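You operate a simulated robot arm through the tools that you are given. There is no shell and no other tool.

You are at the controls of a simulated two-armed robot. One attempt, no reset.

## Task
Take the check cloth from the chest top and lay it out flat on the plank top.

The check looks at the end state, three seconds after you hand in, the way a careful person would. Anything else that was tipped, shoved, dropped, spilled or broken makes it a failure. Flat cloth is picked up by pressing the open fingertips on it (5 to 10 N) and closing them slowly along it; thin cloth reads only 2 to 8 mm in the jaws.

## Robot
Two 7-joint arms with two-finger parallel grippers on one trunk, on a base that drives. Base frame: it is fixed to the floor where the robot stands at the start and does not move with it; the origin is under the middle of the robot, x ahead of it, y to its left, z up; the surface under the hand at the start is at about z = 0.85. Units: m, degrees, N and s.
The left shoulder is at the start at [0.062, 0.196, 1.079], the right one opposite. With the tool pointing down near the work surface each hand reaches from about 0.32 to 0.72 m from the robot's upright axis, wherever it stands, measured 20 degrees to its own side. Places, roughly: plank top [-1.6, 1, 0.8]. Payload 1.57 kg a hand.
Tool frame (each hand has its own): the origin (TCP) lies between the finger pads and is the grasp point; the fingertips stand 0.03 m ahead of it; z points along the fingers, y is the line along which they close. The gripper opens to 0.11 m. The fingers are 0.024 m wide and 0.012 m thick; the gripper's body (0.048 by 0.112 m) begins 0.078 m behind the TCP.
Orientation is that of the tool frame in the base frame, as a unit quaternion [x, y, z, w]. With the fingers straight down and closing along the base's y, the tool's x points along the base's -x, its y along +y and its z along -z.

## Interface
- The arms move only by the tool move_arm. It takes "left_deltas", "right_deltas" or both (then of equal length, played together; a hand with none holds still); each is a list of rows, each an object (a shift or turn left out is 0, a gripper value left out holds the last) with "delta_pos": the shift along the tool's x, y, z in units of 100 mm (1.0 is 100 mm), a list of three; "dr": the turn, a rotation vector about the tool's x, y, z in units of 45 degrees (1.0 is 45 degrees), a list of three; "claw": the gripper command, from -1 (fully open) to 1 (shut), values between in proportion. In form: [{"delta_pos": [x, y, z], "dr": [wx, wy, wz], "claw": claw}, ...]. A call has 1 to 20 rows; each row is the pose to reach, as a shift and turn from the pose commanded when the call began, along the tool's axes at that moment. A call with a number of a shift or a turn outside -1 to 1 is refused whole. A row lasts 0.2 s, in which the tool goes at most 0.05 m and 8.6 degrees; a call with a longer step from one row to the next is refused whole, and so is a gripper value outside its range. Where a pose cannot be reached the arm comes as near as it can. A force on the tool above 40 N (or 10 N above the force at the start of the call, whichever is more), or a blocked arm, ends the call early, and 0.2 s more pass. The fingers move at their own pace (about 0.072 m/s each) and stop on an object; they squeeze with about 35 N. The grip force told is the motor's: it shows also when the fingers shut on nothing. Time passes only in rows, and 0.2 s behind the last, so rows that repeat a pose let the fingers close. It gives the time, the measured TCP pose, the force on the tool (base axes), the opening and the grip force at its end, in the units of the frame above (readings bear some noise), with the torque about the TCP (base axes, N m) and any sound that the robot's microphone picked up.
- Cameras (640 x 400 px; columns grow to the right, rows downward): "scene" is now at [0.0825, -0.0217, 1.6639]; the picture's right is [-0.40, -0.91, 0.00], its down [-0.83, 0.37, -0.43] and it looks along [0.39, -0.17, -0.90] (base axes); focal length 275 px, centre (320, 200). "left" rides on the left gripper at [0.07, -0.016, -0.141] in its tool frame; the picture's right is [0.23, 0.97, 0.00], its down [-0.85, 0.20, -0.48] and it looks along [-0.47, 0.11, 0.88] (tool axes); focal length 222 px, centre (320, 200). "right" rides on the right gripper at [0.07, 0.016, -0.141] in its tool frame; the picture's right is [-0.23, 0.97, 0.00], its down [-0.85, -0.20, -0.48] and it looks along [-0.47, -0.11, 0.88] (tool axes); focal length 222 px, centre (320, 200). There is no depth. A picture from a camera that has moved, and an enlarged one, comes with that camera's place and axes in the base frame and with its lens. The place of the scene camera against the robot may be out by one fixed shift of up to 0.025 m in any direction.
- grab_frame(camera): a new picture of that camera. The clock stands still meanwhile.
- move_column(by): slides the trunk up (or, below 0, down) by that many m; the arms and the scene camera ride with it, the base frame stays. It gives what a move gives, with no picture.
- roll_base(legs): drives the robot by 1 to 6 legs, each [ahead, left, turn to the left] in m, m and degrees, along the robot's own axes; the way and the turn of a leg run together, so that a leg with both is an arc; at most 1.5 m and 180 degrees a leg. The arms and the cameras ride along, it lands a little off, and it stops where it bumps. It gives what a move gives.
- pan_tilt(pan, tilt): turns the head with the scene camera to pan (to the left, within 86 degrees either way) and tilt (down, from -29 to 69), counted from straight ahead of the robot. It gives what a move gives.
- close_up(camera, box): a new picture of the part [left, top, right, bottom] of that camera's present view, enlarged. The clock stands still meanwhile.
- sign_off(): hands the job in; it is judged then, once.

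Places have to be worked out from the pictures, the camera data and where the tool is seen. Open the grippers and draw the arms clear of the work before you hand the job in, unless the task says otherwise.

The tools are called after "Request:" as a command line: name --argument value ..., lists and objects as JSON in quotes. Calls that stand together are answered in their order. move_arm: Moves the arms, as the interface text tells. Its arguments: {"type":"object","properties":{"left_deltas":{"type":"array"},"right_deltas":{"type":"array"}},"required":[]} The other tools are called the same way: move_column (by) slides the trunk up or down; roll_base (legs) drives the base; pan_tilt (pan, tilt) turns the head that bears the scene camera; grab_frame (camera) takes a picture; close_up (camera, box) takes an enlarged picture of a part of a camera's view; sign_off () hands the job in.

At the start:

```text
time_s: 0.0
left_position: [0.4826, 0.0506, 1.0876]
left_tool_rot: [0.0, 1.0, 0.0, -0.001]
left_wrist_force: [0.1, 0.3, -0.2]
left_wrist_torque: [0.04, 0.01, 0.0]
left_finger_gap: 0.11
left_grasp_force: 0.0
right_position: [0.3645, -0.2626, 1.04]
right_tool_rot: [0.0, 1.0, 0.0, -0.001]
right_wrist_force: [0.1, 1.1, -0.8]
right_wrist_torque: [0.04, -0.01, 0.0]
right_finger_gap: 0.1099
right_grasp_force: 0.0
trunk travel left (down, up): [-0.675, 0.315]
robot x, y, heading: [-0.0008, 0.0022, 0.2]
head pan, tilt: [-23.9, 64.6]
```

scene: 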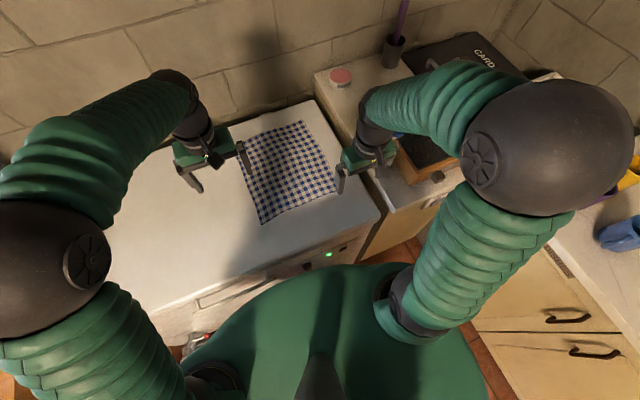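
right: 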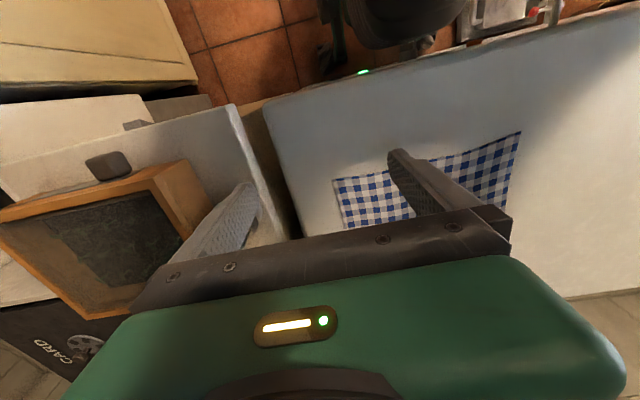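
left: 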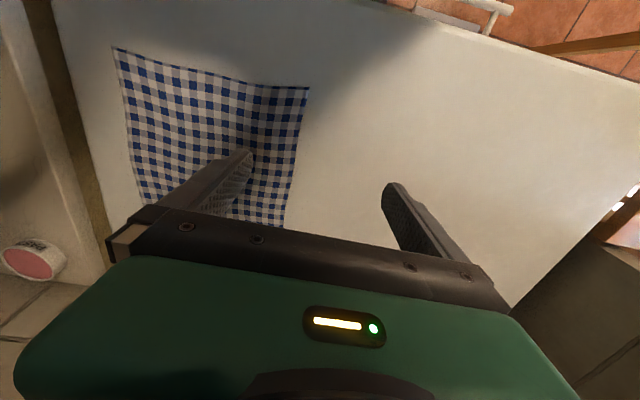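

The cloth lies on the chest top ahead, spanning roughly x 0.43–0.78 and y -0.25–0.03. Before touching anything I look left towards the plank top and around to plan the route.

Request:
pan_tilt --pan 86 --tilt 30

```text
time_s: 1.9
left_position: [0.4803, 0.0503, 1.0877]
left_tool_rot: [0.0, 1.0, 0.0, 0.0]
left_wrist_force: [-0.2, 0.0, -0.3]
left_wrist_torque: [-0.02, -0.03, 0.04]
left_finger_gap: 0.1099
left_grasp_force: 0.0
right_position: [0.3637, -0.2638, 1.0395]
right_tool_rot: [0.0, 1.0, 0.001, 0.001]
right_wrist_force: [-0.5, -0.4, 0.6]
right_wrist_torque: [-0.03, 0.0, -0.03]
right_finger_gap: 0.1101
right_grasp_force: 0.0
trunk travel left (down, up): [-0.675, 0.315]
robot x, y, heading: [-0.0005, 0.0007, -0.1]
head pan, tilt: [85.9, 30.0]
```

Now I take the picture to the left.

Request:
grab_frame --camera "scene"

```text
taken
camera scene: at [0.033, 0.0934, 1.7112], right [1.0, -0.07, 0.0], down [-0.04, -0.5, -0.87], along [0.06, 0.86, -0.5], focal length 275 px, centre (320, 200)
```

scene: 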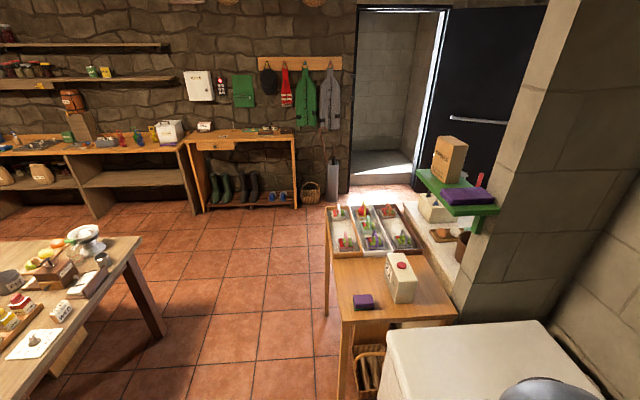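

The wooden table at the lower left, with many items on it, looks like the plank top. I look to the right side also, to know what surrounds the robot.

Request:
pan_tilt --pan -60 --tilt 40

Request:
grab_frame --camera "scene"

Request:
pan_tilt --pan 0 --tilt 50

Request:
grab_frame --camera "scene"

```text
time_s: 4.2
left_position: [0.4805, 0.0492, 1.0883]
left_tool_rot: [0.0, 1.0, 0.001, 0.0]
left_wrist_force: [0.6, -0.2, -0.1]
left_wrist_torque: [-0.02, -0.01, -0.01]
left_finger_gap: 0.11
left_grasp_force: 0.1
right_position: [0.3648, -0.2634, 1.0393]
right_tool_rot: [0.0, 1.0, 0.002, -0.001]
right_wrist_force: [-0.2, 0.6, 1.2]
right_wrist_torque: [-0.02, -0.01, -0.02]
right_finger_gap: 0.11
right_grasp_force: 0.1
trunk travel left (down, up): [-0.675, 0.315]
robot x, y, heading: [0.0017, -0.0, -0.0]
head pan, tilt: [-60.0, 40.0]
```

```text
taken
camera scene: at [0.0691, -0.0706, 1.6957], right [-0.87, -0.5, 0.0], down [-0.32, 0.56, -0.77], along [0.38, -0.66, -0.64], focal length 275 px, centre (320, 200)
```

scene: 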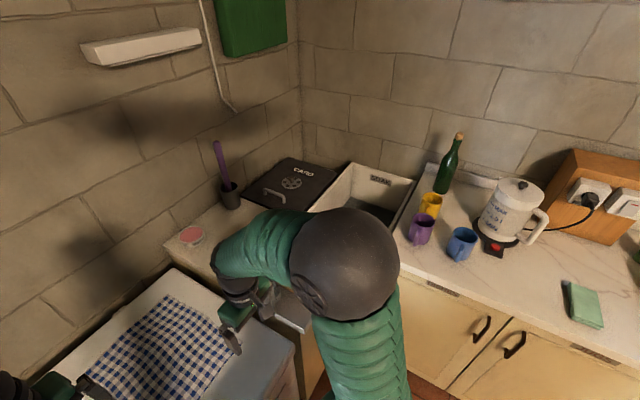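

```text
time_s: 5.5
left_position: [0.481, 0.0501, 1.0885]
left_tool_rot: [0.0, 1.0, 0.0, -0.001]
left_wrist_force: [-0.2, 0.2, -0.3]
left_wrist_torque: [-0.01, 0.0, 0.03]
left_finger_gap: 0.1099
left_grasp_force: 0.1
right_position: [0.3648, -0.2639, 1.0393]
right_tool_rot: [-0.001, 1.0, 0.001, 0.0]
right_wrist_force: [-0.2, -0.5, -0.2]
right_wrist_torque: [-0.01, 0.0, 0.02]
right_finger_gap: 0.1099
right_grasp_force: 0.1
trunk travel left (down, up): [-0.675, 0.315]
robot x, y, heading: [0.0024, -0.0003, -0.1]
head pan, tilt: [0.0, 50.0]
```

```text
taken
camera scene: at [0.1035, 0.0031, 1.6815], right [0.0, -1.0, 0.0], down [-0.77, 0.0, -0.64], along [0.64, 0.0, -0.77], focal length 275 px, centre (320, 200)
```

scene: 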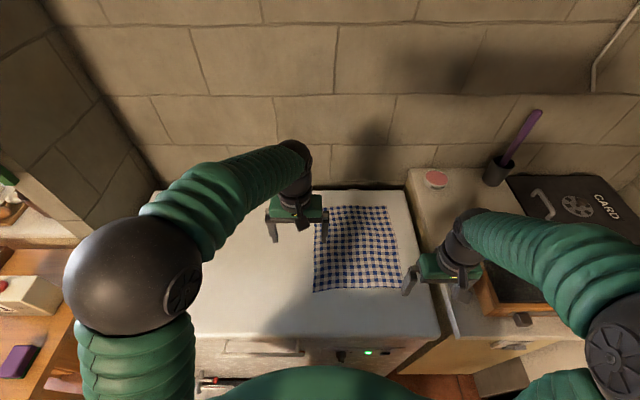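

The cloth's near edge runs from about (0.43, 0.02) to (0.44, -0.25), its far edge near x 0.76. I take a close look at the cloth.

Request:
close_up --camera "scene" --box '[280, 180, 440, 320]'

Request:
grab_frame --camera "left"

```text
2.86 times, centred on (360, 250) of scene
camera zoom: at [0.1035, 0.0031, 1.6815], right [0.0, -1.0, 0.0], down [-0.77, 0.0, -0.64], along [0.64, 0.0, -0.77], focal length 786 px, centre (206, 57)
```

zoom: 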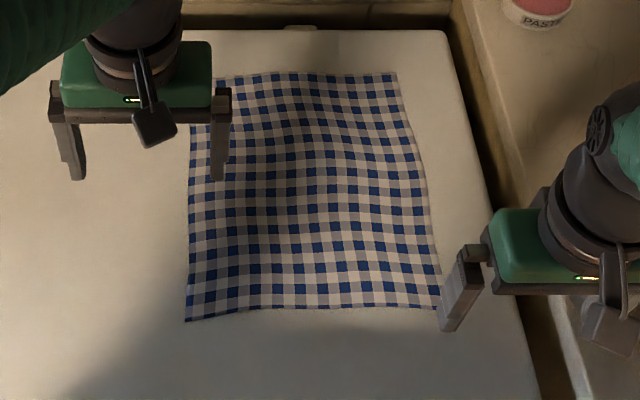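

```text
taken
camera left: at [0.4114, 0.0343, 1.2313], right [-0.23, 0.97, 0.0], down [0.86, 0.2, 0.48], along [0.47, 0.11, -0.88], focal length 222 px, centre (320, 200)
```

left: 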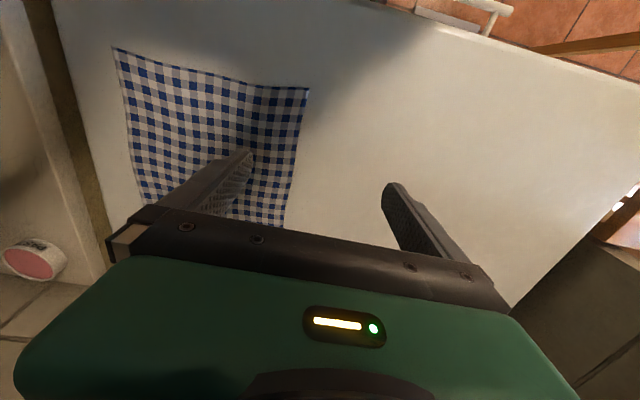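

The cloth is gently wavy, with clear corners. Before lifting it I back off slightly and turn left with the hands empty, to see where the plank top is free.

Request:
roll_base --legs '[[-0.15, 0, 0], [0, 0, 90]]'

Request:
pan_tilt --pan 58 --tilt 35

Request:
grab_frame --camera "scene"

```text
time_s: 10.6
left_position: [-0.1906, 0.4816, 1.0879]
left_tool_rot: [-0.7, 0.714, 0.0, 0.0]
left_wrist_force: [-0.6, -1.0, -0.2]
left_wrist_torque: [0.0, -0.01, 0.02]
left_finger_gap: 0.1099
left_grasp_force: 0.1
right_position: [0.1195, 0.36, 1.0409]
right_tool_rot: [-0.7, 0.714, 0.001, -0.002]
right_wrist_force: [-0.6, 0.4, -0.6]
right_wrist_torque: [-0.02, 0.02, -0.01]
right_finger_gap: 0.11
right_grasp_force: 0.1
trunk travel left (down, up): [-0.675, 0.315]
robot x, y, heading: [-0.1511, 0.0025, 88.9]
head pan, tilt: [0.0, 50.0]
```

```text
time_s: 11.9
left_position: [-0.1916, 0.48, 1.089]
left_tool_rot: [-0.7, 0.714, 0.0, 0.001]
left_wrist_force: [0.2, 1.2, -0.2]
left_wrist_torque: [-0.01, -0.02, -0.03]
left_finger_gap: 0.1098
left_grasp_force: 0.0
right_position: [0.1192, 0.3586, 1.0398]
right_tool_rot: [-0.7, 0.714, 0.001, -0.001]
right_wrist_force: [0.2, -0.2, -0.7]
right_wrist_torque: [-0.05, -0.01, 0.02]
right_finger_gap: 0.1103
right_grasp_force: 0.0
trunk travel left (down, up): [-0.675, 0.315]
robot x, y, heading: [-0.1536, -0.0012, 88.8]
head pan, tilt: [58.0, 35.0]
```

```text
taken
camera scene: at [-0.2294, 0.0855, 1.7034], right [0.55, 0.84, 0.0], down [0.48, -0.32, -0.82], along [-0.69, 0.45, -0.57], focal length 275 px, centre (320, 200)
```

scene: 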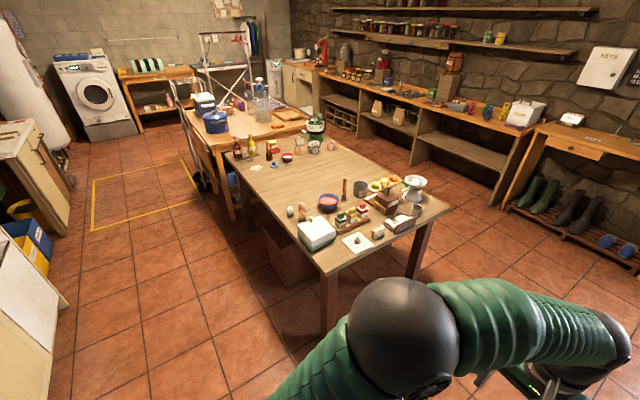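

The plank top is the table spanning about x -2.2 to -0.86 and y 0.52 to 1.40, with items at both ends and a free area around (-1.57, 0.8). I look at it enlarged, and check the floor along the south side for obstacles.

Request:
close_up --camera "scene" --box '[200, 90, 480, 290]'

Request:
pan_tilt --pan 86 --tilt 40

Request:
grab_frame --camera "scene"

```text
2.00 times, centred on (340, 190) of scene
camera zoom: at [-0.2294, 0.0855, 1.7034], right [0.55, 0.84, 0.0], down [0.48, -0.32, -0.82], along [-0.69, 0.45, -0.57], focal length 550 px, centre (280, 220)
```

zoom: 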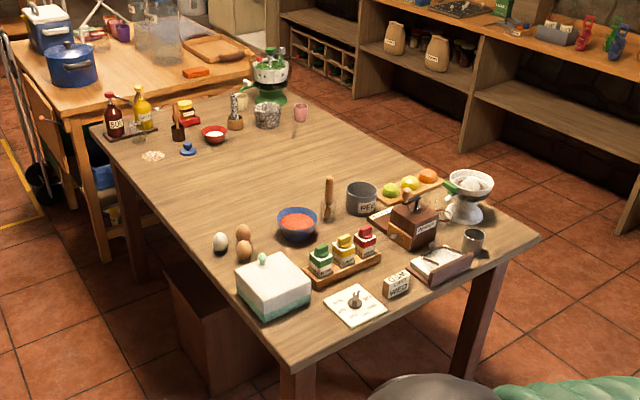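

```text
time_s: 12.8
left_position: [-0.1915, 0.4811, 1.0889]
left_tool_rot: [-0.7, 0.714, 0.0, 0.0]
left_wrist_force: [0.0, 0.0, -0.4]
left_wrist_torque: [-0.02, 0.03, -0.01]
left_finger_gap: 0.1098
left_grasp_force: 0.1
right_position: [0.1202, 0.359, 1.0395]
right_tool_rot: [-0.701, 0.714, 0.0, -0.001]
right_wrist_force: [0.3, -0.1, -0.3]
right_wrist_torque: [-0.01, 0.02, 0.0]
right_finger_gap: 0.1101
right_grasp_force: 0.1
trunk travel left (down, up): [-0.675, 0.315]
robot x, y, heading: [-0.1506, 0.0007, 88.9]
head pan, tilt: [85.9, 40.0]
```

```text
taken
camera scene: at [-0.2403, 0.0449, 1.6959], right [0.09, 1.0, 0.0], down [0.64, -0.06, -0.77], along [-0.76, 0.07, -0.64], focal length 275 px, centre (320, 200)
```

scene: 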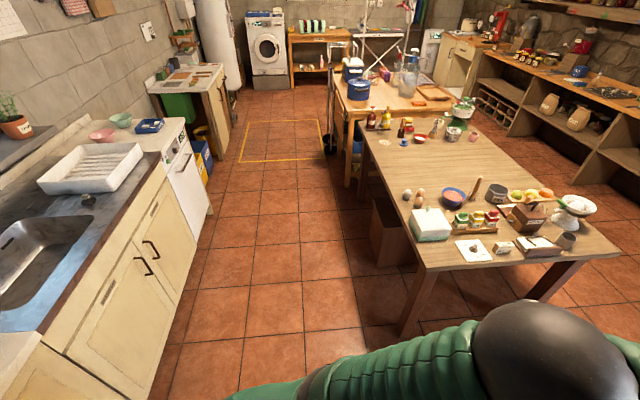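

The corridor south of the table (y -0.8 to 0.52) is clear, and the free spot on the plank is about x -1.80 to -1.37. I go back to the chest, shifted right so the cloth is centred ahead of the robot.

Request:
roll_base --legs '[[0, 0, -88.9], [0.15, -0.115, 0]]'

Request:
pan_tilt --pan 0 --tilt 60

Request:
grab_frame --camera "scene"

```text
time_s: 18.2
left_position: [0.4776, -0.0803, 1.0908]
left_tool_rot: [0.016, 1.0, -0.001, 0.001]
left_wrist_force: [0.0, -0.3, -0.2]
left_wrist_torque: [-0.01, 0.04, -0.01]
left_finger_gap: 0.1099
left_grasp_force: 0.0
right_position: [0.3525, -0.3906, 1.0415]
right_tool_rot: [0.015, 1.0, -0.001, 0.001]
right_wrist_force: [-0.4, -1.0, -0.4]
right_wrist_torque: [-0.02, -0.02, 0.03]
right_finger_gap: 0.11
right_grasp_force: 0.1
trunk travel left (down, up): [-0.675, 0.315]
robot x, y, heading: [-0.0013, -0.1193, -1.9]
head pan, tilt: [85.9, 40.0]
```

```text
time_s: 19.8
left_position: [0.4791, -0.0832, 1.0898]
left_tool_rot: [0.015, 1.0, 0.001, 0.0]
left_wrist_force: [0.2, 0.0, -0.7]
left_wrist_torque: [-0.04, 0.0, 0.04]
left_finger_gap: 0.1099
left_grasp_force: 0.0
right_position: [0.3532, -0.3923, 1.0413]
right_tool_rot: [0.015, 1.0, 0.001, 0.001]
right_wrist_force: [0.5, -0.6, 1.0]
right_wrist_torque: [0.02, 0.03, 0.04]
right_finger_gap: 0.1101
right_grasp_force: 0.1
trunk travel left (down, up): [-0.675, 0.315]
robot x, y, heading: [-0.0019, -0.1208, -1.6]
head pan, tilt: [0.0, 60.0]
```

```text
taken
camera scene: at [0.0913, -0.1185, 1.669], right [-0.03, -1.0, 0.0], down [-0.87, 0.03, -0.5], along [0.5, -0.01, -0.87], focal length 275 px, centre (320, 200)
```

scene: 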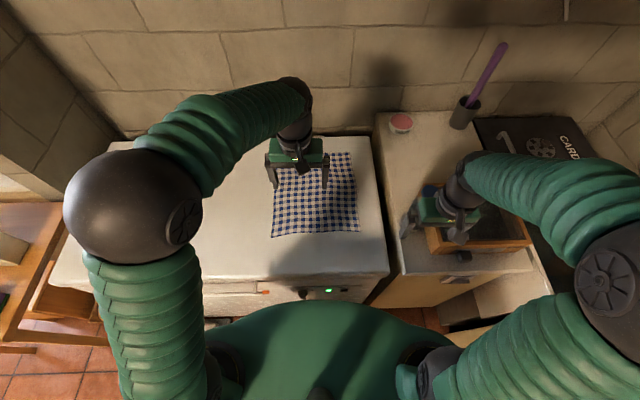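

The view is good. I enlarge the area with the cloth and left gripper to check the scene camera against the known finger positions and fix the cloth corners.

Request:
close_up --camera "scene" --box '[240, 130, 400, 250]'

Request:
close_up --camera "scene" --box '[380, 170, 500, 260]'

```text
3.33 times, centred on (320, 190) of scene
camera zoom: at [0.0913, -0.1185, 1.669], right [-0.03, -1.0, 0.0], down [-0.87, 0.03, -0.5], along [0.5, -0.01, -0.87], focal length 917 px, centre (320, 233)
```

zoom: 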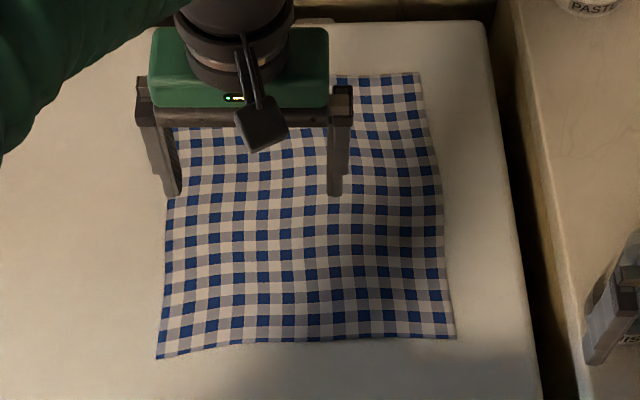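

```text
4.44 times, centred on (440, 215) of scene
camera zoom: at [0.0913, -0.1185, 1.669], right [-0.03, -1.0, 0.0], down [-0.87, 0.03, -0.5], along [0.5, -0.01, -0.87], focal length 1223 px, centre (-213, 133)
```

zoom: 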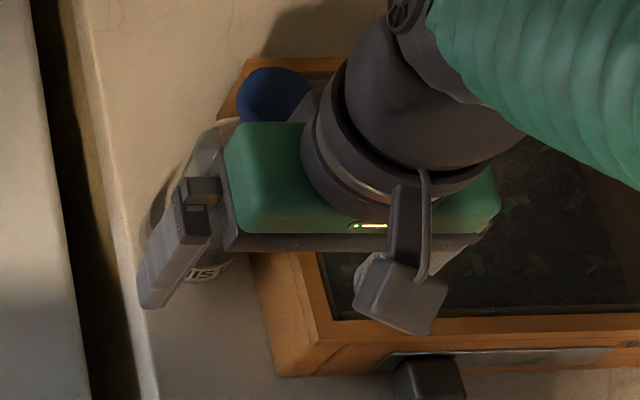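

The scene camera agrees with the known finger positions to about 7 mm. Corrected corners: near-left (0.424, 0.021), near-right (0.436, -0.266), far-right (0.767, -0.259). I bring both hands above the side edges close to the near corners with the fingers partly closed.

Request:
move_arm --left_deltas '[{"delta_pos": [0.07, 0.2, 0.16], "claw": 0.27}, {"delta_pos": [0.14, 0.4, 0.32], "claw": 0.27}, {"delta_pos": [0.21, 0.6, 0.48], "claw": 0.27}, {"delta_pos": [0.28, 0.8, 0.64], "claw": 0.27}, {"delta_pos": [0.35, 1.0, 0.8], "claw": 0.27}, {"delta_pos": [0.35, 1.0, 0.8], "claw": 0.27}]' --right_deltas '[{"delta_pos": [-0.2, 0.2, 0.06], "claw": 0.27}, {"delta_pos": [-0.4, 0.4, 0.12], "claw": 0.27}, {"delta_pos": [-0.6, 0.6, 0.18], "claw": 0.27}, {"delta_pos": [-0.8, 0.8, 0.24], "claw": 0.27}, {"delta_pos": [-1.0, 1.0, 0.3], "claw": 0.27}, {"delta_pos": [-1.0, 1.0, 0.3], "claw": 0.27}]'

Request:
close_up --camera "scene" --box '[240, 130, 400, 250]'

```text
time_s: 21.2
left_position: [0.4471, 0.0207, 1.0105]
left_tool_rot: [0.014, 1.0, -0.001, 0.001]
left_wrist_force: [0.4, -0.2, 0.5]
left_wrist_torque: [-0.03, -0.04, 0.03]
left_finger_gap: 0.0406
left_grasp_force: 0.1
right_position: [0.4567, -0.2953, 1.0107]
right_tool_rot: [0.014, 1.0, 0.0, 0.002]
right_wrist_force: [-0.6, 0.3, -0.7]
right_wrist_torque: [0.01, -0.01, 0.01]
right_finger_gap: 0.0402
right_grasp_force: 0.1
trunk travel left (down, up): [-0.675, 0.315]
robot x, y, heading: [-0.0032, -0.116, -1.8]
head pan, tilt: [0.0, 60.0]
```

```text
3.33 times, centred on (320, 190) of scene
camera zoom: at [0.0911, -0.117, 1.669], right [-0.03, -1.0, 0.0], down [-0.87, 0.03, -0.5], along [0.5, -0.01, -0.87], focal length 917 px, centre (320, 233)
```

zoom: 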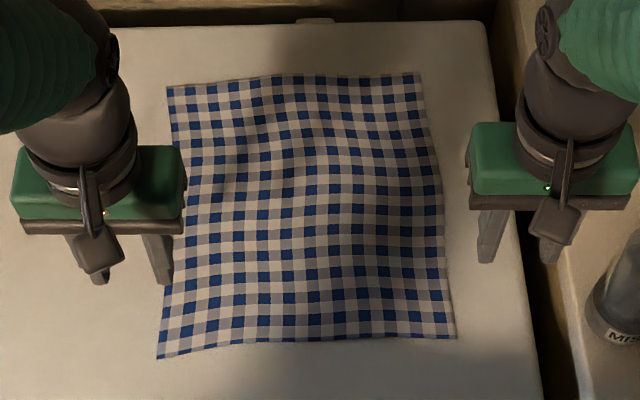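

Both hands are above the edges at z 1.01. I shift the right hand 3 cm inwards and lower both to just above the cloth.

Request:
move_arm --left_deltas '[{"delta_pos": [0, 0, 0.3], "claw": 0.27}, {"delta_pos": [0, 0, 0.6], "claw": 0.27}, {"delta_pos": [0, 0, 0.9], "claw": 0.27}, {"delta_pos": [0, 0, 1.0], "claw": 0.27}]' --right_deltas '[{"delta_pos": [0, 0.3, 0.3], "claw": 0.27}, {"delta_pos": [0, 0.3, 0.6], "claw": 0.27}, {"delta_pos": [0, 0.3, 0.9], "claw": 0.27}, {"delta_pos": [0, 0.3, 1.0], "claw": 0.27}]'

Request:
close_up --camera "scene" --box '[240, 150, 400, 270]'

Request:
grab_frame --camera "left"

Request:
grab_frame --camera "right"

```text
time_s: 22.2
left_position: [0.4471, 0.0183, 0.9091]
left_tool_rot: [0.015, 1.0, 0.0, 0.001]
left_wrist_force: [-1.8, -0.8, 0.2]
left_wrist_torque: [0.01, 0.0, -0.02]
left_finger_gap: 0.0401
left_grasp_force: 0.0
right_position: [0.4596, -0.2661, 0.91]
right_tool_rot: [0.015, 1.0, 0.001, 0.001]
right_wrist_force: [-0.7, 0.5, 0.5]
right_wrist_torque: [-0.01, -0.01, -0.05]
right_finger_gap: 0.0401
right_grasp_force: 0.0
trunk travel left (down, up): [-0.675, 0.315]
robot x, y, heading: [-0.0013, -0.1166, -1.8]
head pan, tilt: [0.0, 60.0]
```

```text
3.33 times, centred on (320, 210) of scene
camera zoom: at [0.0932, -0.1183, 1.6689], right [-0.03, -1.0, 0.0], down [-0.87, 0.03, -0.5], along [0.5, -0.01, -0.87], focal length 917 px, centre (320, 167)
```

zoom: 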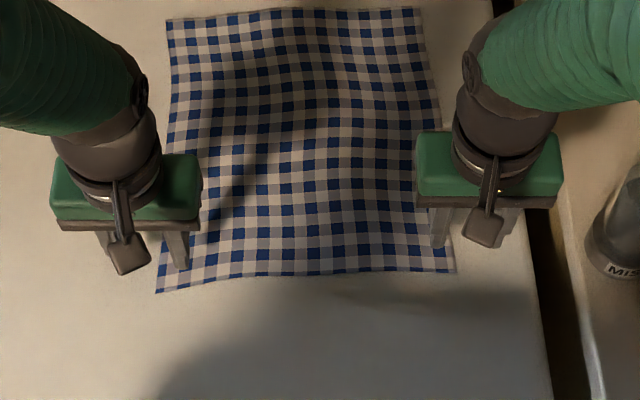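

```text
taken
camera left: at [0.3771, 0.0049, 1.0519], right [-0.2, 0.98, 0.0], down [0.86, 0.17, 0.48], along [0.47, 0.09, -0.88], focal length 222 px, centre (320, 200)
```

left: 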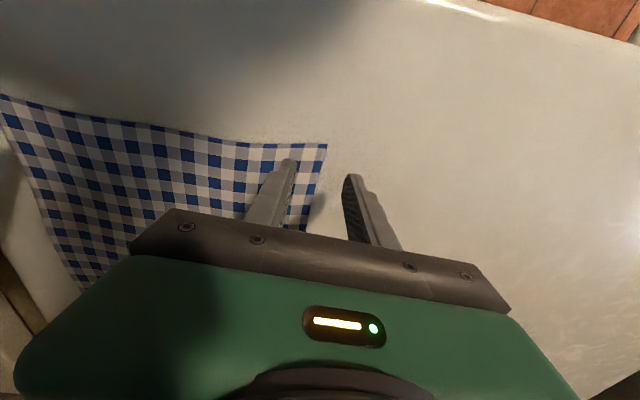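

```text
taken
camera right: at [0.3894, -0.2486, 1.0506], right [0.26, 0.97, 0.0], down [0.85, -0.23, 0.48], along [0.46, -0.12, -0.88], focal length 222 px, centre (320, 200)
```

right: 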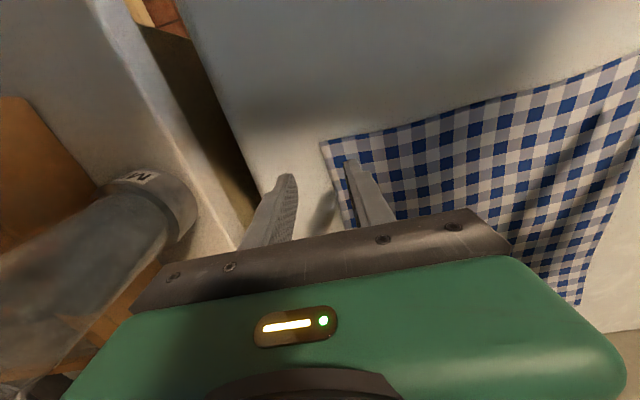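

The inner fingers stand over the cloth one to one and a half checks inside the edge, the outer fingers off it. I lower slowly to find contact.

Request:
move_arm --left_deltas '[{"delta_pos": [0, 0, 0.1], "claw": 0.27}, {"delta_pos": [0, 0, 0.2], "claw": 0.27}, {"delta_pos": [0, 0, 0.25], "claw": 0.27}, {"delta_pos": [0, 0, 0.28], "claw": 0.27}]' --right_deltas '[{"delta_pos": [0, 0, 0.1], "claw": 0.27}, {"delta_pos": [0, 0, 0.2], "claw": 0.27}, {"delta_pos": [0, 0, 0.25], "claw": 0.27}, {"delta_pos": [0, 0, 0.28], "claw": 0.27}]'

```text
time_s: 23.2
left_position: [0.4479, 0.0185, 0.8815]
left_tool_rot: [0.014, 1.0, 0.0, 0.001]
left_wrist_force: [0.3, -0.3, 0.5]
left_wrist_torque: [-0.03, 0.0, -0.02]
left_finger_gap: 0.0403
left_grasp_force: 0.0
right_position: [0.4592, -0.2648, 0.8821]
right_tool_rot: [0.014, 1.0, 0.0, 0.001]
right_wrist_force: [-1.1, 0.4, 1.5]
right_wrist_torque: [0.04, 0.01, 0.01]
right_finger_gap: 0.0401
right_grasp_force: 0.0
trunk travel left (down, up): [-0.675, 0.315]
robot x, y, heading: [0.0013, -0.1161, -1.9]
head pan, tilt: [0.0, 60.0]
```

No contact yet at TCP z 0.882. I go down a few millimetres more.

Request:
move_arm --left_deltas '[{"delta_pos": [0, 0, 0.02]}, {"delta_pos": [0, 0, 0.03]}, {"delta_pos": [0, 0, 0.03]}]' --right_deltas '[{"delta_pos": [0, 0, 0.02]}, {"delta_pos": [0, 0, 0.03]}, {"delta_pos": [0, 0, 0.03]}]'

```text
time_s: 24.0
left_position: [0.4451, 0.0173, 0.8817]
left_tool_rot: [0.015, 1.0, -0.001, 0.004]
left_wrist_force: [4.5, 1.3, 29.9]
left_wrist_torque: [-0.74, 0.01, 0.04]
left_finger_gap: 0.0396
left_grasp_force: 0.1
right_position: [0.4566, -0.2659, 0.8807]
right_tool_rot: [0.015, 1.0, 0.001, 0.003]
right_wrist_force: [3.9, -0.1, 16.4]
right_wrist_torque: [0.42, -0.07, -0.1]
right_finger_gap: 0.0403
right_grasp_force: 0.0
trunk travel left (down, up): [-0.675, 0.315]
robot x, y, heading: [-0.0004, -0.12, -1.9]
head pan, tilt: [0.0, 60.0]
```

Contact: left 30 N, right 16 N, and the torques show it's the inner finger on the cloth that bears it. I ease off to 5–10 N.

Request:
move_arm --left_deltas '[{"delta_pos": [0, 0, -0.022]}, {"delta_pos": [0, 0, -0.022]}]' --right_deltas '[{"delta_pos": [0, 0, -0.008]}, {"delta_pos": [0, 0, -0.008]}]'

```text
time_s: 24.6
left_position: [0.4454, 0.0178, 0.8816]
left_tool_rot: [0.015, 1.0, 0.0, 0.001]
left_wrist_force: [4.4, 0.1, 20.9]
left_wrist_torque: [-0.49, -0.07, 0.12]
left_finger_gap: 0.04
left_grasp_force: 0.2
right_position: [0.4561, -0.2653, 0.8812]
right_tool_rot: [0.014, 1.0, 0.0, 0.003]
right_wrist_force: [4.3, 0.2, 19.8]
right_wrist_torque: [0.5, -0.13, -0.11]
right_finger_gap: 0.0399
right_grasp_force: 0.1
trunk travel left (down, up): [-0.675, 0.315]
robot x, y, heading: [-0.0039, -0.1175, -1.6]
head pan, tilt: [0.0, 60.0]
```

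Still about 20 N on each; I ease off a few millimetres more.

Request:
move_arm --left_deltas '[{"delta_pos": [0, 0, -0.025]}, {"delta_pos": [0, 0, -0.025]}]' --right_deltas '[{"delta_pos": [0, 0, -0.023]}, {"delta_pos": [0, 0, -0.023]}]'

```text
time_s: 25.2
left_position: [0.4461, 0.0182, 0.8828]
left_tool_rot: [0.015, 1.0, 0.0, -0.002]
left_wrist_force: [-0.3, -0.6, 2.2]
left_wrist_torque: [-0.08, -0.01, -0.01]
left_finger_gap: 0.0402
left_grasp_force: 0.1
right_position: [0.4562, -0.2655, 0.881]
right_tool_rot: [0.014, 1.0, 0.0, -0.001]
right_wrist_force: [-0.8, -0.5, 3.0]
right_wrist_torque: [0.07, 0.0, 0.02]
right_finger_gap: 0.0403
right_grasp_force: 0.0
trunk travel left (down, up): [-0.675, 0.315]
robot x, y, heading: [-0.0012, -0.1204, -1.5]
head pan, tilt: [0.0, 60.0]
```

Now 2–3 N; I press down by about 1 mm again to get into the 5–10 N band.

Request:
move_arm --left_deltas '[{"delta_pos": [0, 0, 0.009]}, {"delta_pos": [0, 0, 0.009]}]' --right_deltas '[{"delta_pos": [0, 0, 0.008]}, {"delta_pos": [0, 0, 0.008]}]'

```text
time_s: 25.8
left_position: [0.4486, 0.0187, 0.8807]
left_tool_rot: [0.014, 1.0, 0.0, 0.001]
left_wrist_force: [-0.4, 0.5, 2.0]
left_wrist_torque: [-0.02, 0.02, -0.06]
left_finger_gap: 0.0401
left_grasp_force: 0.1
right_position: [0.4579, -0.2654, 0.8826]
right_tool_rot: [0.014, 1.0, 0.0, 0.002]
right_wrist_force: [-0.3, -0.2, 3.5]
right_wrist_torque: [0.1, 0.04, 0.0]
right_finger_gap: 0.0399
right_grasp_force: 0.0
trunk travel left (down, up): [-0.675, 0.315]
robot x, y, heading: [-0.0033, -0.1192, -1.3]
head pan, tilt: [0.0, 60.0]
```

Still about 2–3 N. One more millimetre or so.

Request:
move_arm --left_deltas '[{"delta_pos": [0, 0, 0.012]}, {"delta_pos": [0, 0, 0.012]}]' --right_deltas '[{"delta_pos": [0, 0, 0.009]}, {"delta_pos": [0, 0, 0.009]}]'

```text
time_s: 26.4
left_position: [0.4477, 0.0184, 0.8812]
left_tool_rot: [0.015, 1.0, -0.001, 0.002]
left_wrist_force: [0.6, 0.4, 11.2]
left_wrist_torque: [-0.27, 0.03, -0.02]
left_finger_gap: 0.0398
left_grasp_force: 0.1
right_position: [0.4584, -0.2653, 0.8808]
right_tool_rot: [0.015, 1.0, -0.001, 0.002]
right_wrist_force: [0.2, 0.1, 4.5]
right_wrist_torque: [0.08, 0.02, -0.01]
right_finger_gap: 0.0399
right_grasp_force: 0.0
trunk travel left (down, up): [-0.675, 0.315]
robot x, y, heading: [0.0004, -0.1165, -1.5]
head pan, tilt: [0.0, 60.0]
```

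Left 11 N, right 4.5 N: close enough. I trim them slightly and close both grippers slowly along the cloth.

Request:
move_arm --left_deltas '[{"delta_pos": [0, 0, -0.003], "claw": 0.27}, {"delta_pos": [0, 0, -0.003], "claw": 0.32}, {"delta_pos": [0, 0, -0.003], "claw": 0.37}, {"delta_pos": [0, 0, -0.003], "claw": 0.42}, {"delta_pos": [0, 0, -0.003], "claw": 0.47}, {"delta_pos": [0, 0, -0.003], "claw": 0.52}, {"delta_pos": [0, 0, -0.003], "claw": 0.57}, {"delta_pos": [0, 0, -0.003], "claw": 0.62}, {"delta_pos": [0, 0, -0.003], "claw": 0.67}, {"delta_pos": [0, 0, -0.003], "claw": 0.72}, {"delta_pos": [0, 0, -0.003], "claw": 0.77}, {"delta_pos": [0, 0, -0.003], "claw": 0.82}, {"delta_pos": [0, 0, -0.003], "claw": 0.87}, {"delta_pos": [0, 0, -0.003], "claw": 0.92}, {"delta_pos": [0, 0, -0.003], "claw": 0.97}, {"delta_pos": [0, 0, -0.003], "claw": 1.0}, {"delta_pos": [0, 0, -0.003], "claw": 1.0}, {"delta_pos": [0, 0, -0.003], "claw": 1.0}]' --right_deltas '[{"delta_pos": [0, 0, 0.005], "claw": 0.27}, {"delta_pos": [0, 0, 0.005], "claw": 0.32}, {"delta_pos": [0, 0, 0.005], "claw": 0.37}, {"delta_pos": [0, 0, 0.005], "claw": 0.42}, {"delta_pos": [0, 0, 0.005], "claw": 0.47}, {"delta_pos": [0, 0, 0.005], "claw": 0.52}, {"delta_pos": [0, 0, 0.005], "claw": 0.57}, {"delta_pos": [0, 0, 0.005], "claw": 0.62}, {"delta_pos": [0, 0, 0.005], "claw": 0.67}, {"delta_pos": [0, 0, 0.005], "claw": 0.72}, {"delta_pos": [0, 0, 0.005], "claw": 0.77}, {"delta_pos": [0, 0, 0.005], "claw": 0.82}, {"delta_pos": [0, 0, 0.005], "claw": 0.87}, {"delta_pos": [0, 0, 0.005], "claw": 0.92}, {"delta_pos": [0, 0, 0.005], "claw": 0.97}, {"delta_pos": [0, 0, 0.005], "claw": 1.0}, {"delta_pos": [0, 0, 0.005], "claw": 1.0}, {"delta_pos": [0, 0, 0.005], "claw": 1.0}]'

Request:
close_up --camera "scene" --box '[240, 150, 400, 270]'

Request:
grab_frame --camera "left"

Request:
grab_frame --camera "right"

```text
time_s: 30.2
left_position: [0.4461, 0.0196, 0.8815]
left_tool_rot: [0.015, 1.0, 0.0, 0.002]
left_wrist_force: [0.9, 0.1, 0.4]
left_wrist_torque: [-0.02, 0.03, -0.02]
left_finger_gap: 0.0
left_grasp_force: 21.6
right_position: [0.457, -0.2644, 0.8809]
right_tool_rot: [0.016, 1.0, -0.002, 0.002]
right_wrist_force: [0.4, 3.2, 23.2]
right_wrist_torque: [0.13, -0.01, 0.0]
right_finger_gap: 0.0
right_grasp_force: 21.1
trunk travel left (down, up): [-0.675, 0.315]
robot x, y, heading: [0.0002, -0.1195, -1.8]
head pan, tilt: [0.0, 60.0]
```

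```text
3.33 times, centred on (320, 210) of scene
camera zoom: at [0.0884, -0.1149, 1.6693], right [-0.03, -1.0, 0.0], down [-0.87, 0.02, -0.5], along [0.5, -0.02, -0.87], focal length 917 px, centre (320, 167)
```

zoom: 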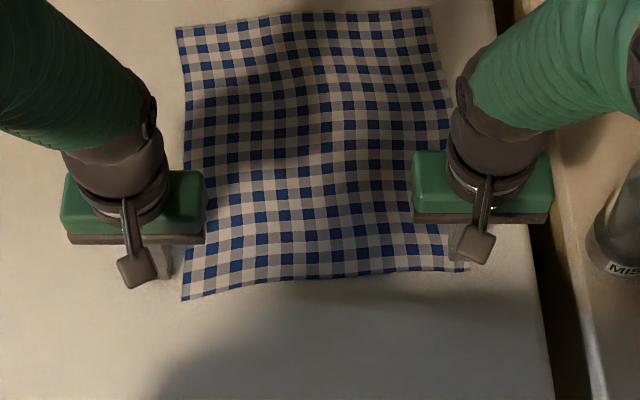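

```text
taken
camera left: at [0.3759, 0.0062, 1.0244], right [-0.2, 0.98, 0.0], down [0.86, 0.17, 0.48], along [0.47, 0.09, -0.88], focal length 222 px, centre (320, 200)
```

left: 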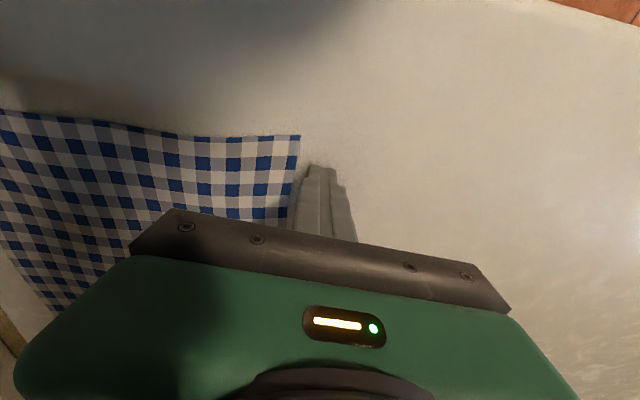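

```text
taken
camera right: at [0.387, -0.2461, 1.0223], right [0.26, 0.97, 0.0], down [0.85, -0.22, 0.48], along [0.47, -0.12, -0.88], focal length 222 px, centre (320, 200)
```

right: 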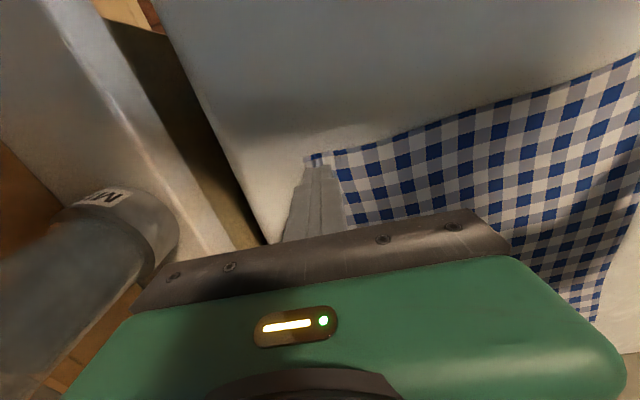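

Both jaws shut on nothing: the inner fingers pulled the cloth in opposite directions and it slid under the outer ones. I lift both hands, reopen, and look again; next I'll put both fingers on the cloth, one hand at a time.

Request:
move_arm --left_deltas '[{"delta_pos": [0, 0, -0.3], "claw": 1.0}, {"delta_pos": [0, 0, -0.7], "claw": 0.3}, {"delta_pos": [0, 0, -0.8], "claw": 0.3}, {"delta_pos": [0, 0, -0.8], "claw": 0.3}]' --right_deltas '[{"delta_pos": [0, 0, -0.3], "claw": 1.0}, {"delta_pos": [0, 0, -0.7], "claw": 0.3}, {"delta_pos": [0, 0, -0.8], "claw": 0.3}, {"delta_pos": [0, 0, -0.8], "claw": 0.3}]'

Request:
close_up --camera "scene" --box '[240, 130, 400, 250]'

Request:
grab_frame --camera "left"

Request:
grab_frame --camera "right"

```text
time_s: 31.2
left_position: [0.4477, 0.0179, 0.96]
left_tool_rot: [0.015, 1.0, 0.0, 0.0]
left_wrist_force: [0.0, 0.0, -0.3]
left_wrist_torque: [0.04, -0.01, 0.03]
left_finger_gap: 0.0385
left_grasp_force: 0.1
right_position: [0.4584, -0.2658, 0.9623]
right_tool_rot: [0.015, 1.0, 0.0, 0.001]
right_wrist_force: [1.1, -0.6, 0.2]
right_wrist_torque: [0.0, 0.02, -0.01]
right_finger_gap: 0.0385
right_grasp_force: 0.0
trunk travel left (down, up): [-0.675, 0.315]
robot x, y, heading: [-0.0048, -0.1185, -2.0]
head pan, tilt: [0.0, 60.0]
```

```text
3.33 times, centred on (320, 190) of scene
camera zoom: at [0.0936, -0.1173, 1.6688], right [-0.03, -1.0, 0.0], down [-0.87, 0.03, -0.5], along [0.5, -0.01, -0.87], focal length 917 px, centre (320, 233)
```

zoom: 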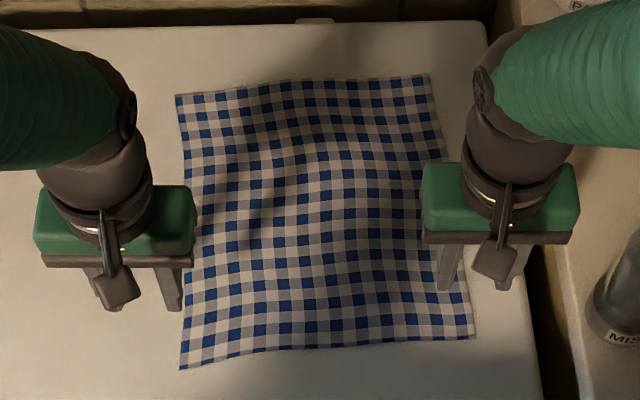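

```text
taken
camera left: at [0.3779, 0.0045, 1.1023], right [-0.2, 0.98, 0.0], down [0.86, 0.17, 0.48], along [0.47, 0.09, -0.88], focal length 222 px, centre (320, 200)
```

left: 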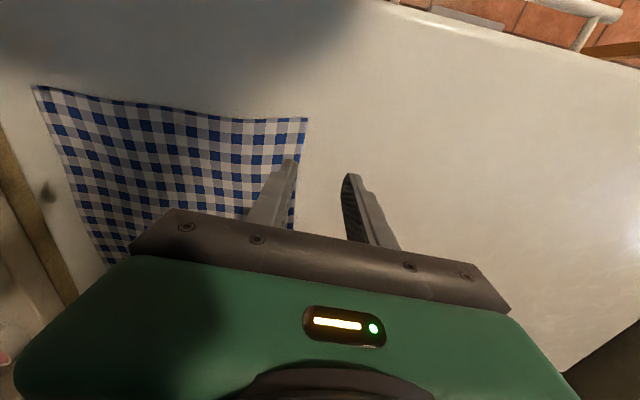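

```text
taken
camera right: at [0.3888, -0.2476, 1.1027], right [0.26, 0.97, 0.0], down [0.85, -0.23, 0.48], along [0.46, -0.12, -0.88], focal length 222 px, centre (320, 200)
```

right: 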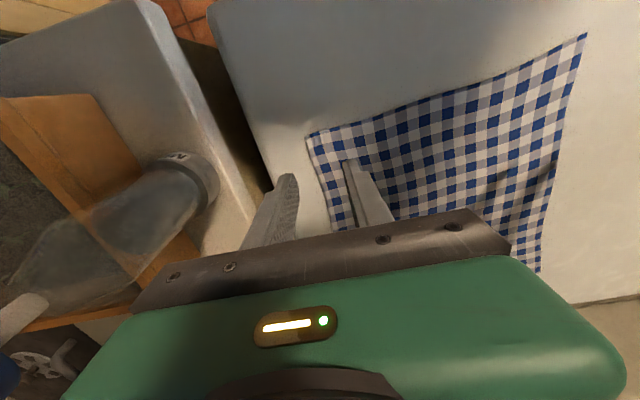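

The cloth is intact; its left edge is at y ≈ -0.002, near-left corner (0.416, -0.002), near-right corner ≈ (0.437, -0.277). I now bring the left hand so both fingers (30 mm apart) sit on the cloth just inside the near-left corner.

Request:
move_arm --left_deltas '[{"delta_pos": [0.06, -0.24, 0.1], "claw": 0.455}, {"delta_pos": [0.13, -0.49, 0.3], "claw": 0.455}, {"delta_pos": [0.13, -0.49, 0.55], "claw": 0.455}, {"delta_pos": [0.13, -0.49, 0.7], "claw": 0.455}, {"delta_pos": [0.13, -0.49, 0.7], "claw": 0.455}]'

Request:
grab_frame --camera "left"

```text
time_s: 32.4
left_position: [0.4331, -0.0308, 0.891]
left_tool_rot: [0.015, 1.0, -0.001, 0.001]
left_wrist_force: [0.2, 0.0, 1.1]
left_wrist_torque: [-0.01, -0.01, -0.02]
left_finger_gap: 0.0301
left_grasp_force: 0.1
right_position: [0.4579, -0.266, 0.9628]
right_tool_rot: [0.015, 1.0, 0.0, 0.001]
right_wrist_force: [-0.2, -1.0, 0.4]
right_wrist_torque: [0.01, 0.01, -0.03]
right_finger_gap: 0.0387
right_grasp_force: 0.1
trunk travel left (down, up): [-0.675, 0.315]
robot x, y, heading: [-0.0029, -0.1164, -1.4]
head pan, tilt: [0.0, 60.0]
```

```text
taken
camera left: at [0.3628, -0.0451, 1.0332], right [-0.2, 0.98, 0.0], down [0.86, 0.17, 0.48], along [0.47, 0.09, -0.88], focal length 222 px, centre (320, 200)
```

left: 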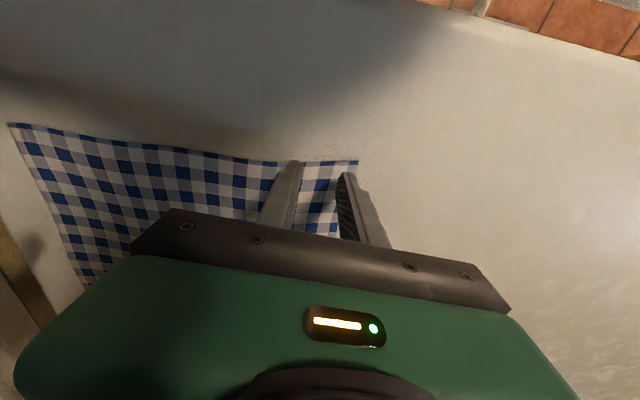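

The fingertips would sit right at the cloth's borders, so I shift 8 mm ahead and 4 mm inwards, then lower to first contact.

Request:
move_arm --left_deltas '[{"delta_pos": [-0.08, -0.04, 0.0]}, {"delta_pos": [-0.08, -0.04, 0.06]}, {"delta_pos": [-0.08, -0.04, 0.1]}, {"delta_pos": [-0.08, -0.04, 0.1]}]'

```text
time_s: 33.4
left_position: [0.4409, -0.0356, 0.8821]
left_tool_rot: [0.014, 1.0, 0.0, 0.001]
left_wrist_force: [0.1, 0.1, 7.1]
left_wrist_torque: [0.03, 0.02, -0.02]
left_finger_gap: 0.0298
left_grasp_force: 0.0
right_position: [0.4577, -0.266, 0.9621]
right_tool_rot: [0.014, 1.0, 0.0, 0.0]
right_wrist_force: [-0.2, -0.3, 0.0]
right_wrist_torque: [-0.01, 0.02, -0.02]
right_finger_gap: 0.0387
right_grasp_force: 0.1
trunk travel left (down, up): [-0.675, 0.315]
robot x, y, heading: [-0.0021, -0.1196, -1.8]
head pan, tilt: [0.0, 60.0]
```

The left hand presses 7 N with almost no torque, so both fingertips are on the cloth. I close the left gripper slowly.

Request:
move_arm --left_deltas '[{"claw": 0.48}, {"claw": 0.51}, {"claw": 0.54}, {"claw": 0.57}, {"claw": 0.6}, {"claw": 0.63}, {"claw": 0.66}, {"claw": 0.69}, {"claw": 0.72}, {"claw": 0.75}, {"claw": 0.78}, {"claw": 0.81}, {"claw": 0.84}, {"claw": 0.87}, {"claw": 0.9}, {"claw": 0.94}, {"claw": 0.97}, {"claw": 1.0}, {"claw": 1.0}, {"claw": 1.0}]'

Request:
grab_frame --camera "left"

```text
time_s: 37.6
left_position: [0.4395, -0.0362, 0.8827]
left_tool_rot: [0.015, 1.0, 0.0, 0.001]
left_wrist_force: [-0.8, 1.0, 11.1]
left_wrist_torque: [0.0, 0.02, -0.04]
left_finger_gap: 0.0
left_grasp_force: 21.2
right_position: [0.4571, -0.2657, 0.9603]
right_tool_rot: [0.015, 1.0, 0.001, 0.001]
right_wrist_force: [-0.7, -0.2, -1.1]
right_wrist_torque: [-0.02, 0.02, -0.02]
right_finger_gap: 0.0385
right_grasp_force: 0.1
trunk travel left (down, up): [-0.675, 0.315]
robot x, y, heading: [-0.0005, -0.1207, -1.9]
head pan, tilt: [0.0, 60.0]
```

```text
taken
camera left: at [0.37, -0.0493, 1.0244], right [-0.2, 0.98, 0.0], down [0.86, 0.17, 0.48], along [0.47, 0.09, -0.88], focal length 222 px, centre (320, 200)
```

left: 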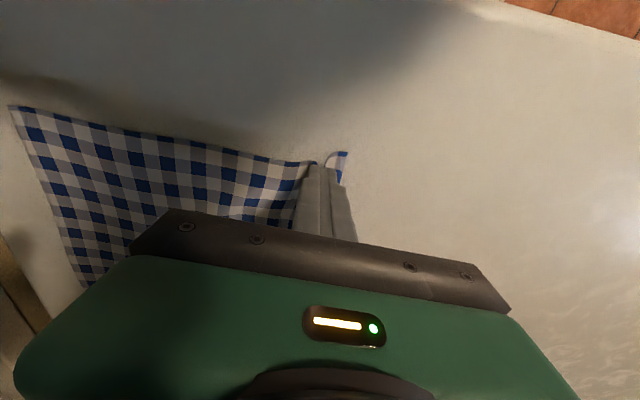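

The gap reads 0.0, so probably nothing is held, though the edge looks rumpled between the fingers. I enlarge that spot.

Request:
close_up --camera "left" --box '[240, 120, 400, 220]'

Request:
close_up --camera "scene" --box '[240, 160, 340, 240]'

```text
4.00 times, centred on (320, 170) of left
camera zoom: at [0.37, -0.0493, 1.0244], right [-0.2, 0.98, 0.0], down [0.86, 0.17, 0.48], along [0.47, 0.09, -0.88], focal length 888 px, centre (320, 320)
```

zoom: 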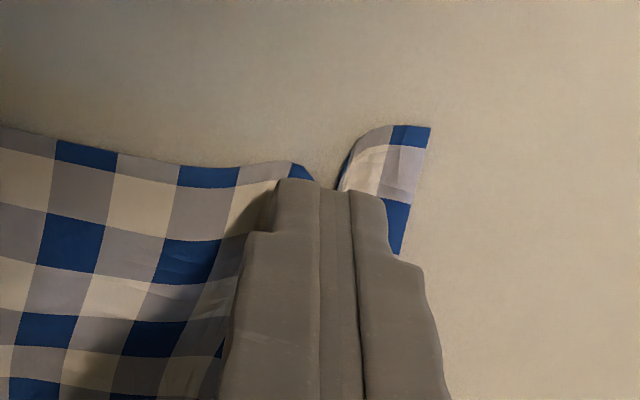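

```text
5.00 times, centred on (290, 200) of scene
camera zoom: at [0.0902, -0.1183, 1.6691], right [-0.03, -1.0, 0.0], down [-0.87, 0.03, -0.5], along [0.5, -0.01, -0.87], focal length 1376 px, centre (470, 200)
```

zoom: 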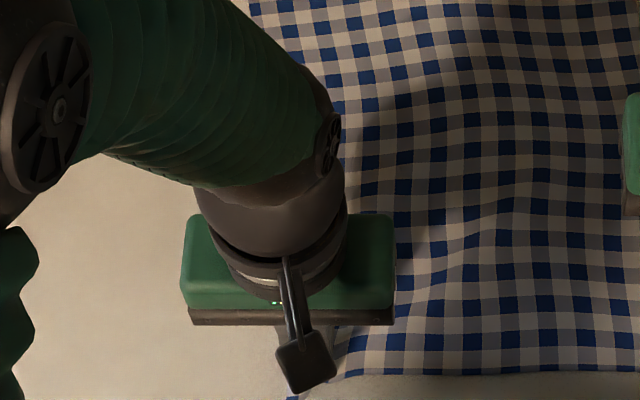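

The cloth curls up on both sides of the shut fingers, so a fold seems to be pinched despite the 0.0 reading. I test it by lifting the left hand 3 cm.

Request:
move_arm --left_deltas '[{"delta_pos": [0, 0, -0.05], "claw": 1.0}, {"delta_pos": [0, 0, -0.1], "claw": 1.0}, {"delta_pos": [0, 0, -0.2], "claw": 1.0}, {"delta_pos": [0, 0, -0.3], "claw": 1.0}, {"delta_pos": [0, 0, -0.3], "claw": 1.0}]'

Request:
close_up --camera "left" --box '[240, 120, 400, 220]'

Request:
close_up --camera "scene" --box '[240, 130, 400, 250]'

```text
time_s: 38.8
left_position: [0.4409, -0.035, 0.911]
left_tool_rot: [0.014, 1.0, 0.0, 0.001]
left_wrist_force: [-0.9, -0.8, 0.9]
left_wrist_torque: [0.01, -0.03, 0.0]
left_finger_gap: 0.0
left_grasp_force: 20.7
right_position: [0.4588, -0.266, 0.9631]
right_tool_rot: [0.014, 1.0, 0.0, 0.001]
right_wrist_force: [0.9, -1.1, 0.0]
right_wrist_torque: [-0.01, 0.01, -0.01]
right_finger_gap: 0.0383
right_grasp_force: 0.2
trunk travel left (down, up): [-0.675, 0.315]
robot x, y, heading: [-0.0002, -0.1198, -1.6]
head pan, tilt: [0.0, 60.0]
```

```text
4.00 times, centred on (320, 170) of left
camera zoom: at [0.3707, -0.0481, 1.0539], right [-0.2, 0.98, 0.0], down [0.86, 0.17, 0.48], along [0.47, 0.09, -0.88], focal length 888 px, centre (320, 320)
```

zoom: 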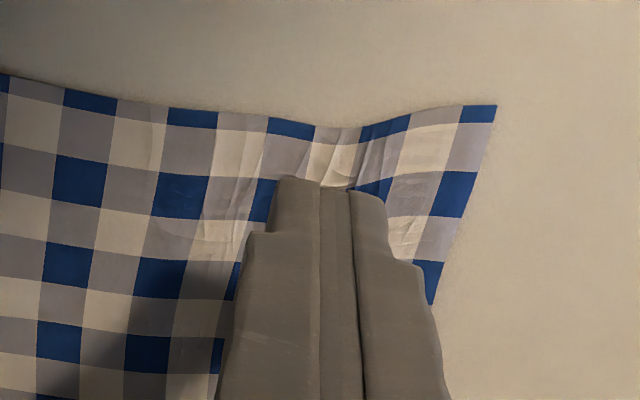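

```text
3.33 times, centred on (320, 190) of scene
camera zoom: at [0.0922, -0.1179, 1.6689], right [-0.03, -1.0, 0.0], down [-0.87, 0.03, -0.5], along [0.5, -0.01, -0.87], focal length 917 px, centre (320, 233)
```

zoom: 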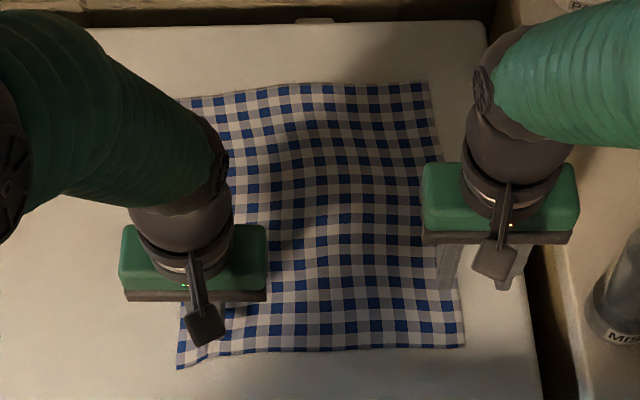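

The fold slipped out – too little was gathered. I open wider (50 mm), set both fingers on the cloth around the leftover ridge, and press again.

Request:
move_arm --left_deltas '[{"delta_pos": [0, -0.05, 0], "claw": 0.09}, {"delta_pos": [0, -0.05, 0.1], "claw": 0.09}, {"delta_pos": [0, -0.05, 0.22], "claw": 0.09}, {"delta_pos": [0, -0.05, 0.28], "claw": 0.09}, {"delta_pos": [0, -0.05, 0.305], "claw": 0.09}, {"delta_pos": [0, -0.05, 0.305], "claw": 0.09}]'

Request:
close_up --camera "left" --box '[240, 120, 400, 220]'

```text
time_s: 40.2
left_position: [0.4424, -0.0397, 0.8814]
left_tool_rot: [0.014, 1.0, 0.0, 0.003]
left_wrist_force: [1.0, 1.6, 17.6]
left_wrist_torque: [0.16, 0.02, -0.03]
left_finger_gap: 0.0503
left_grasp_force: 0.1
right_position: [0.4566, -0.2651, 0.963]
right_tool_rot: [0.015, 1.0, 0.001, 0.002]
right_wrist_force: [-0.3, 0.1, 0.6]
right_wrist_torque: [0.02, -0.01, -0.01]
right_finger_gap: 0.0386
right_grasp_force: 0.1
trunk travel left (down, up): [-0.675, 0.315]
robot x, y, heading: [-0.0012, -0.1191, -1.8]
head pan, tilt: [0.0, 60.0]
```

```text
4.00 times, centred on (320, 170) of left
camera zoom: at [0.3712, -0.0537, 1.024], right [-0.2, 0.98, 0.0], down [0.86, 0.17, 0.48], along [0.47, 0.09, -0.88], focal length 888 px, centre (320, 320)
```

zoom: 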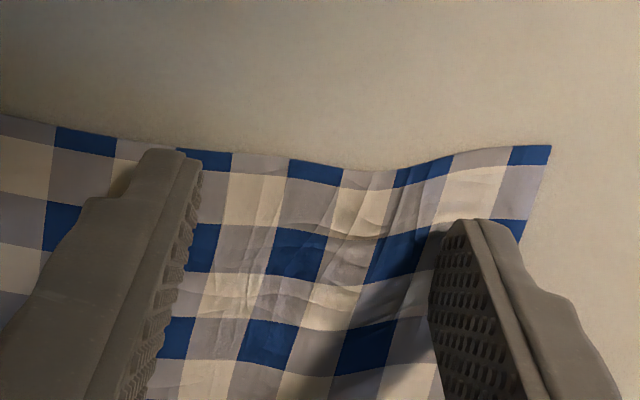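

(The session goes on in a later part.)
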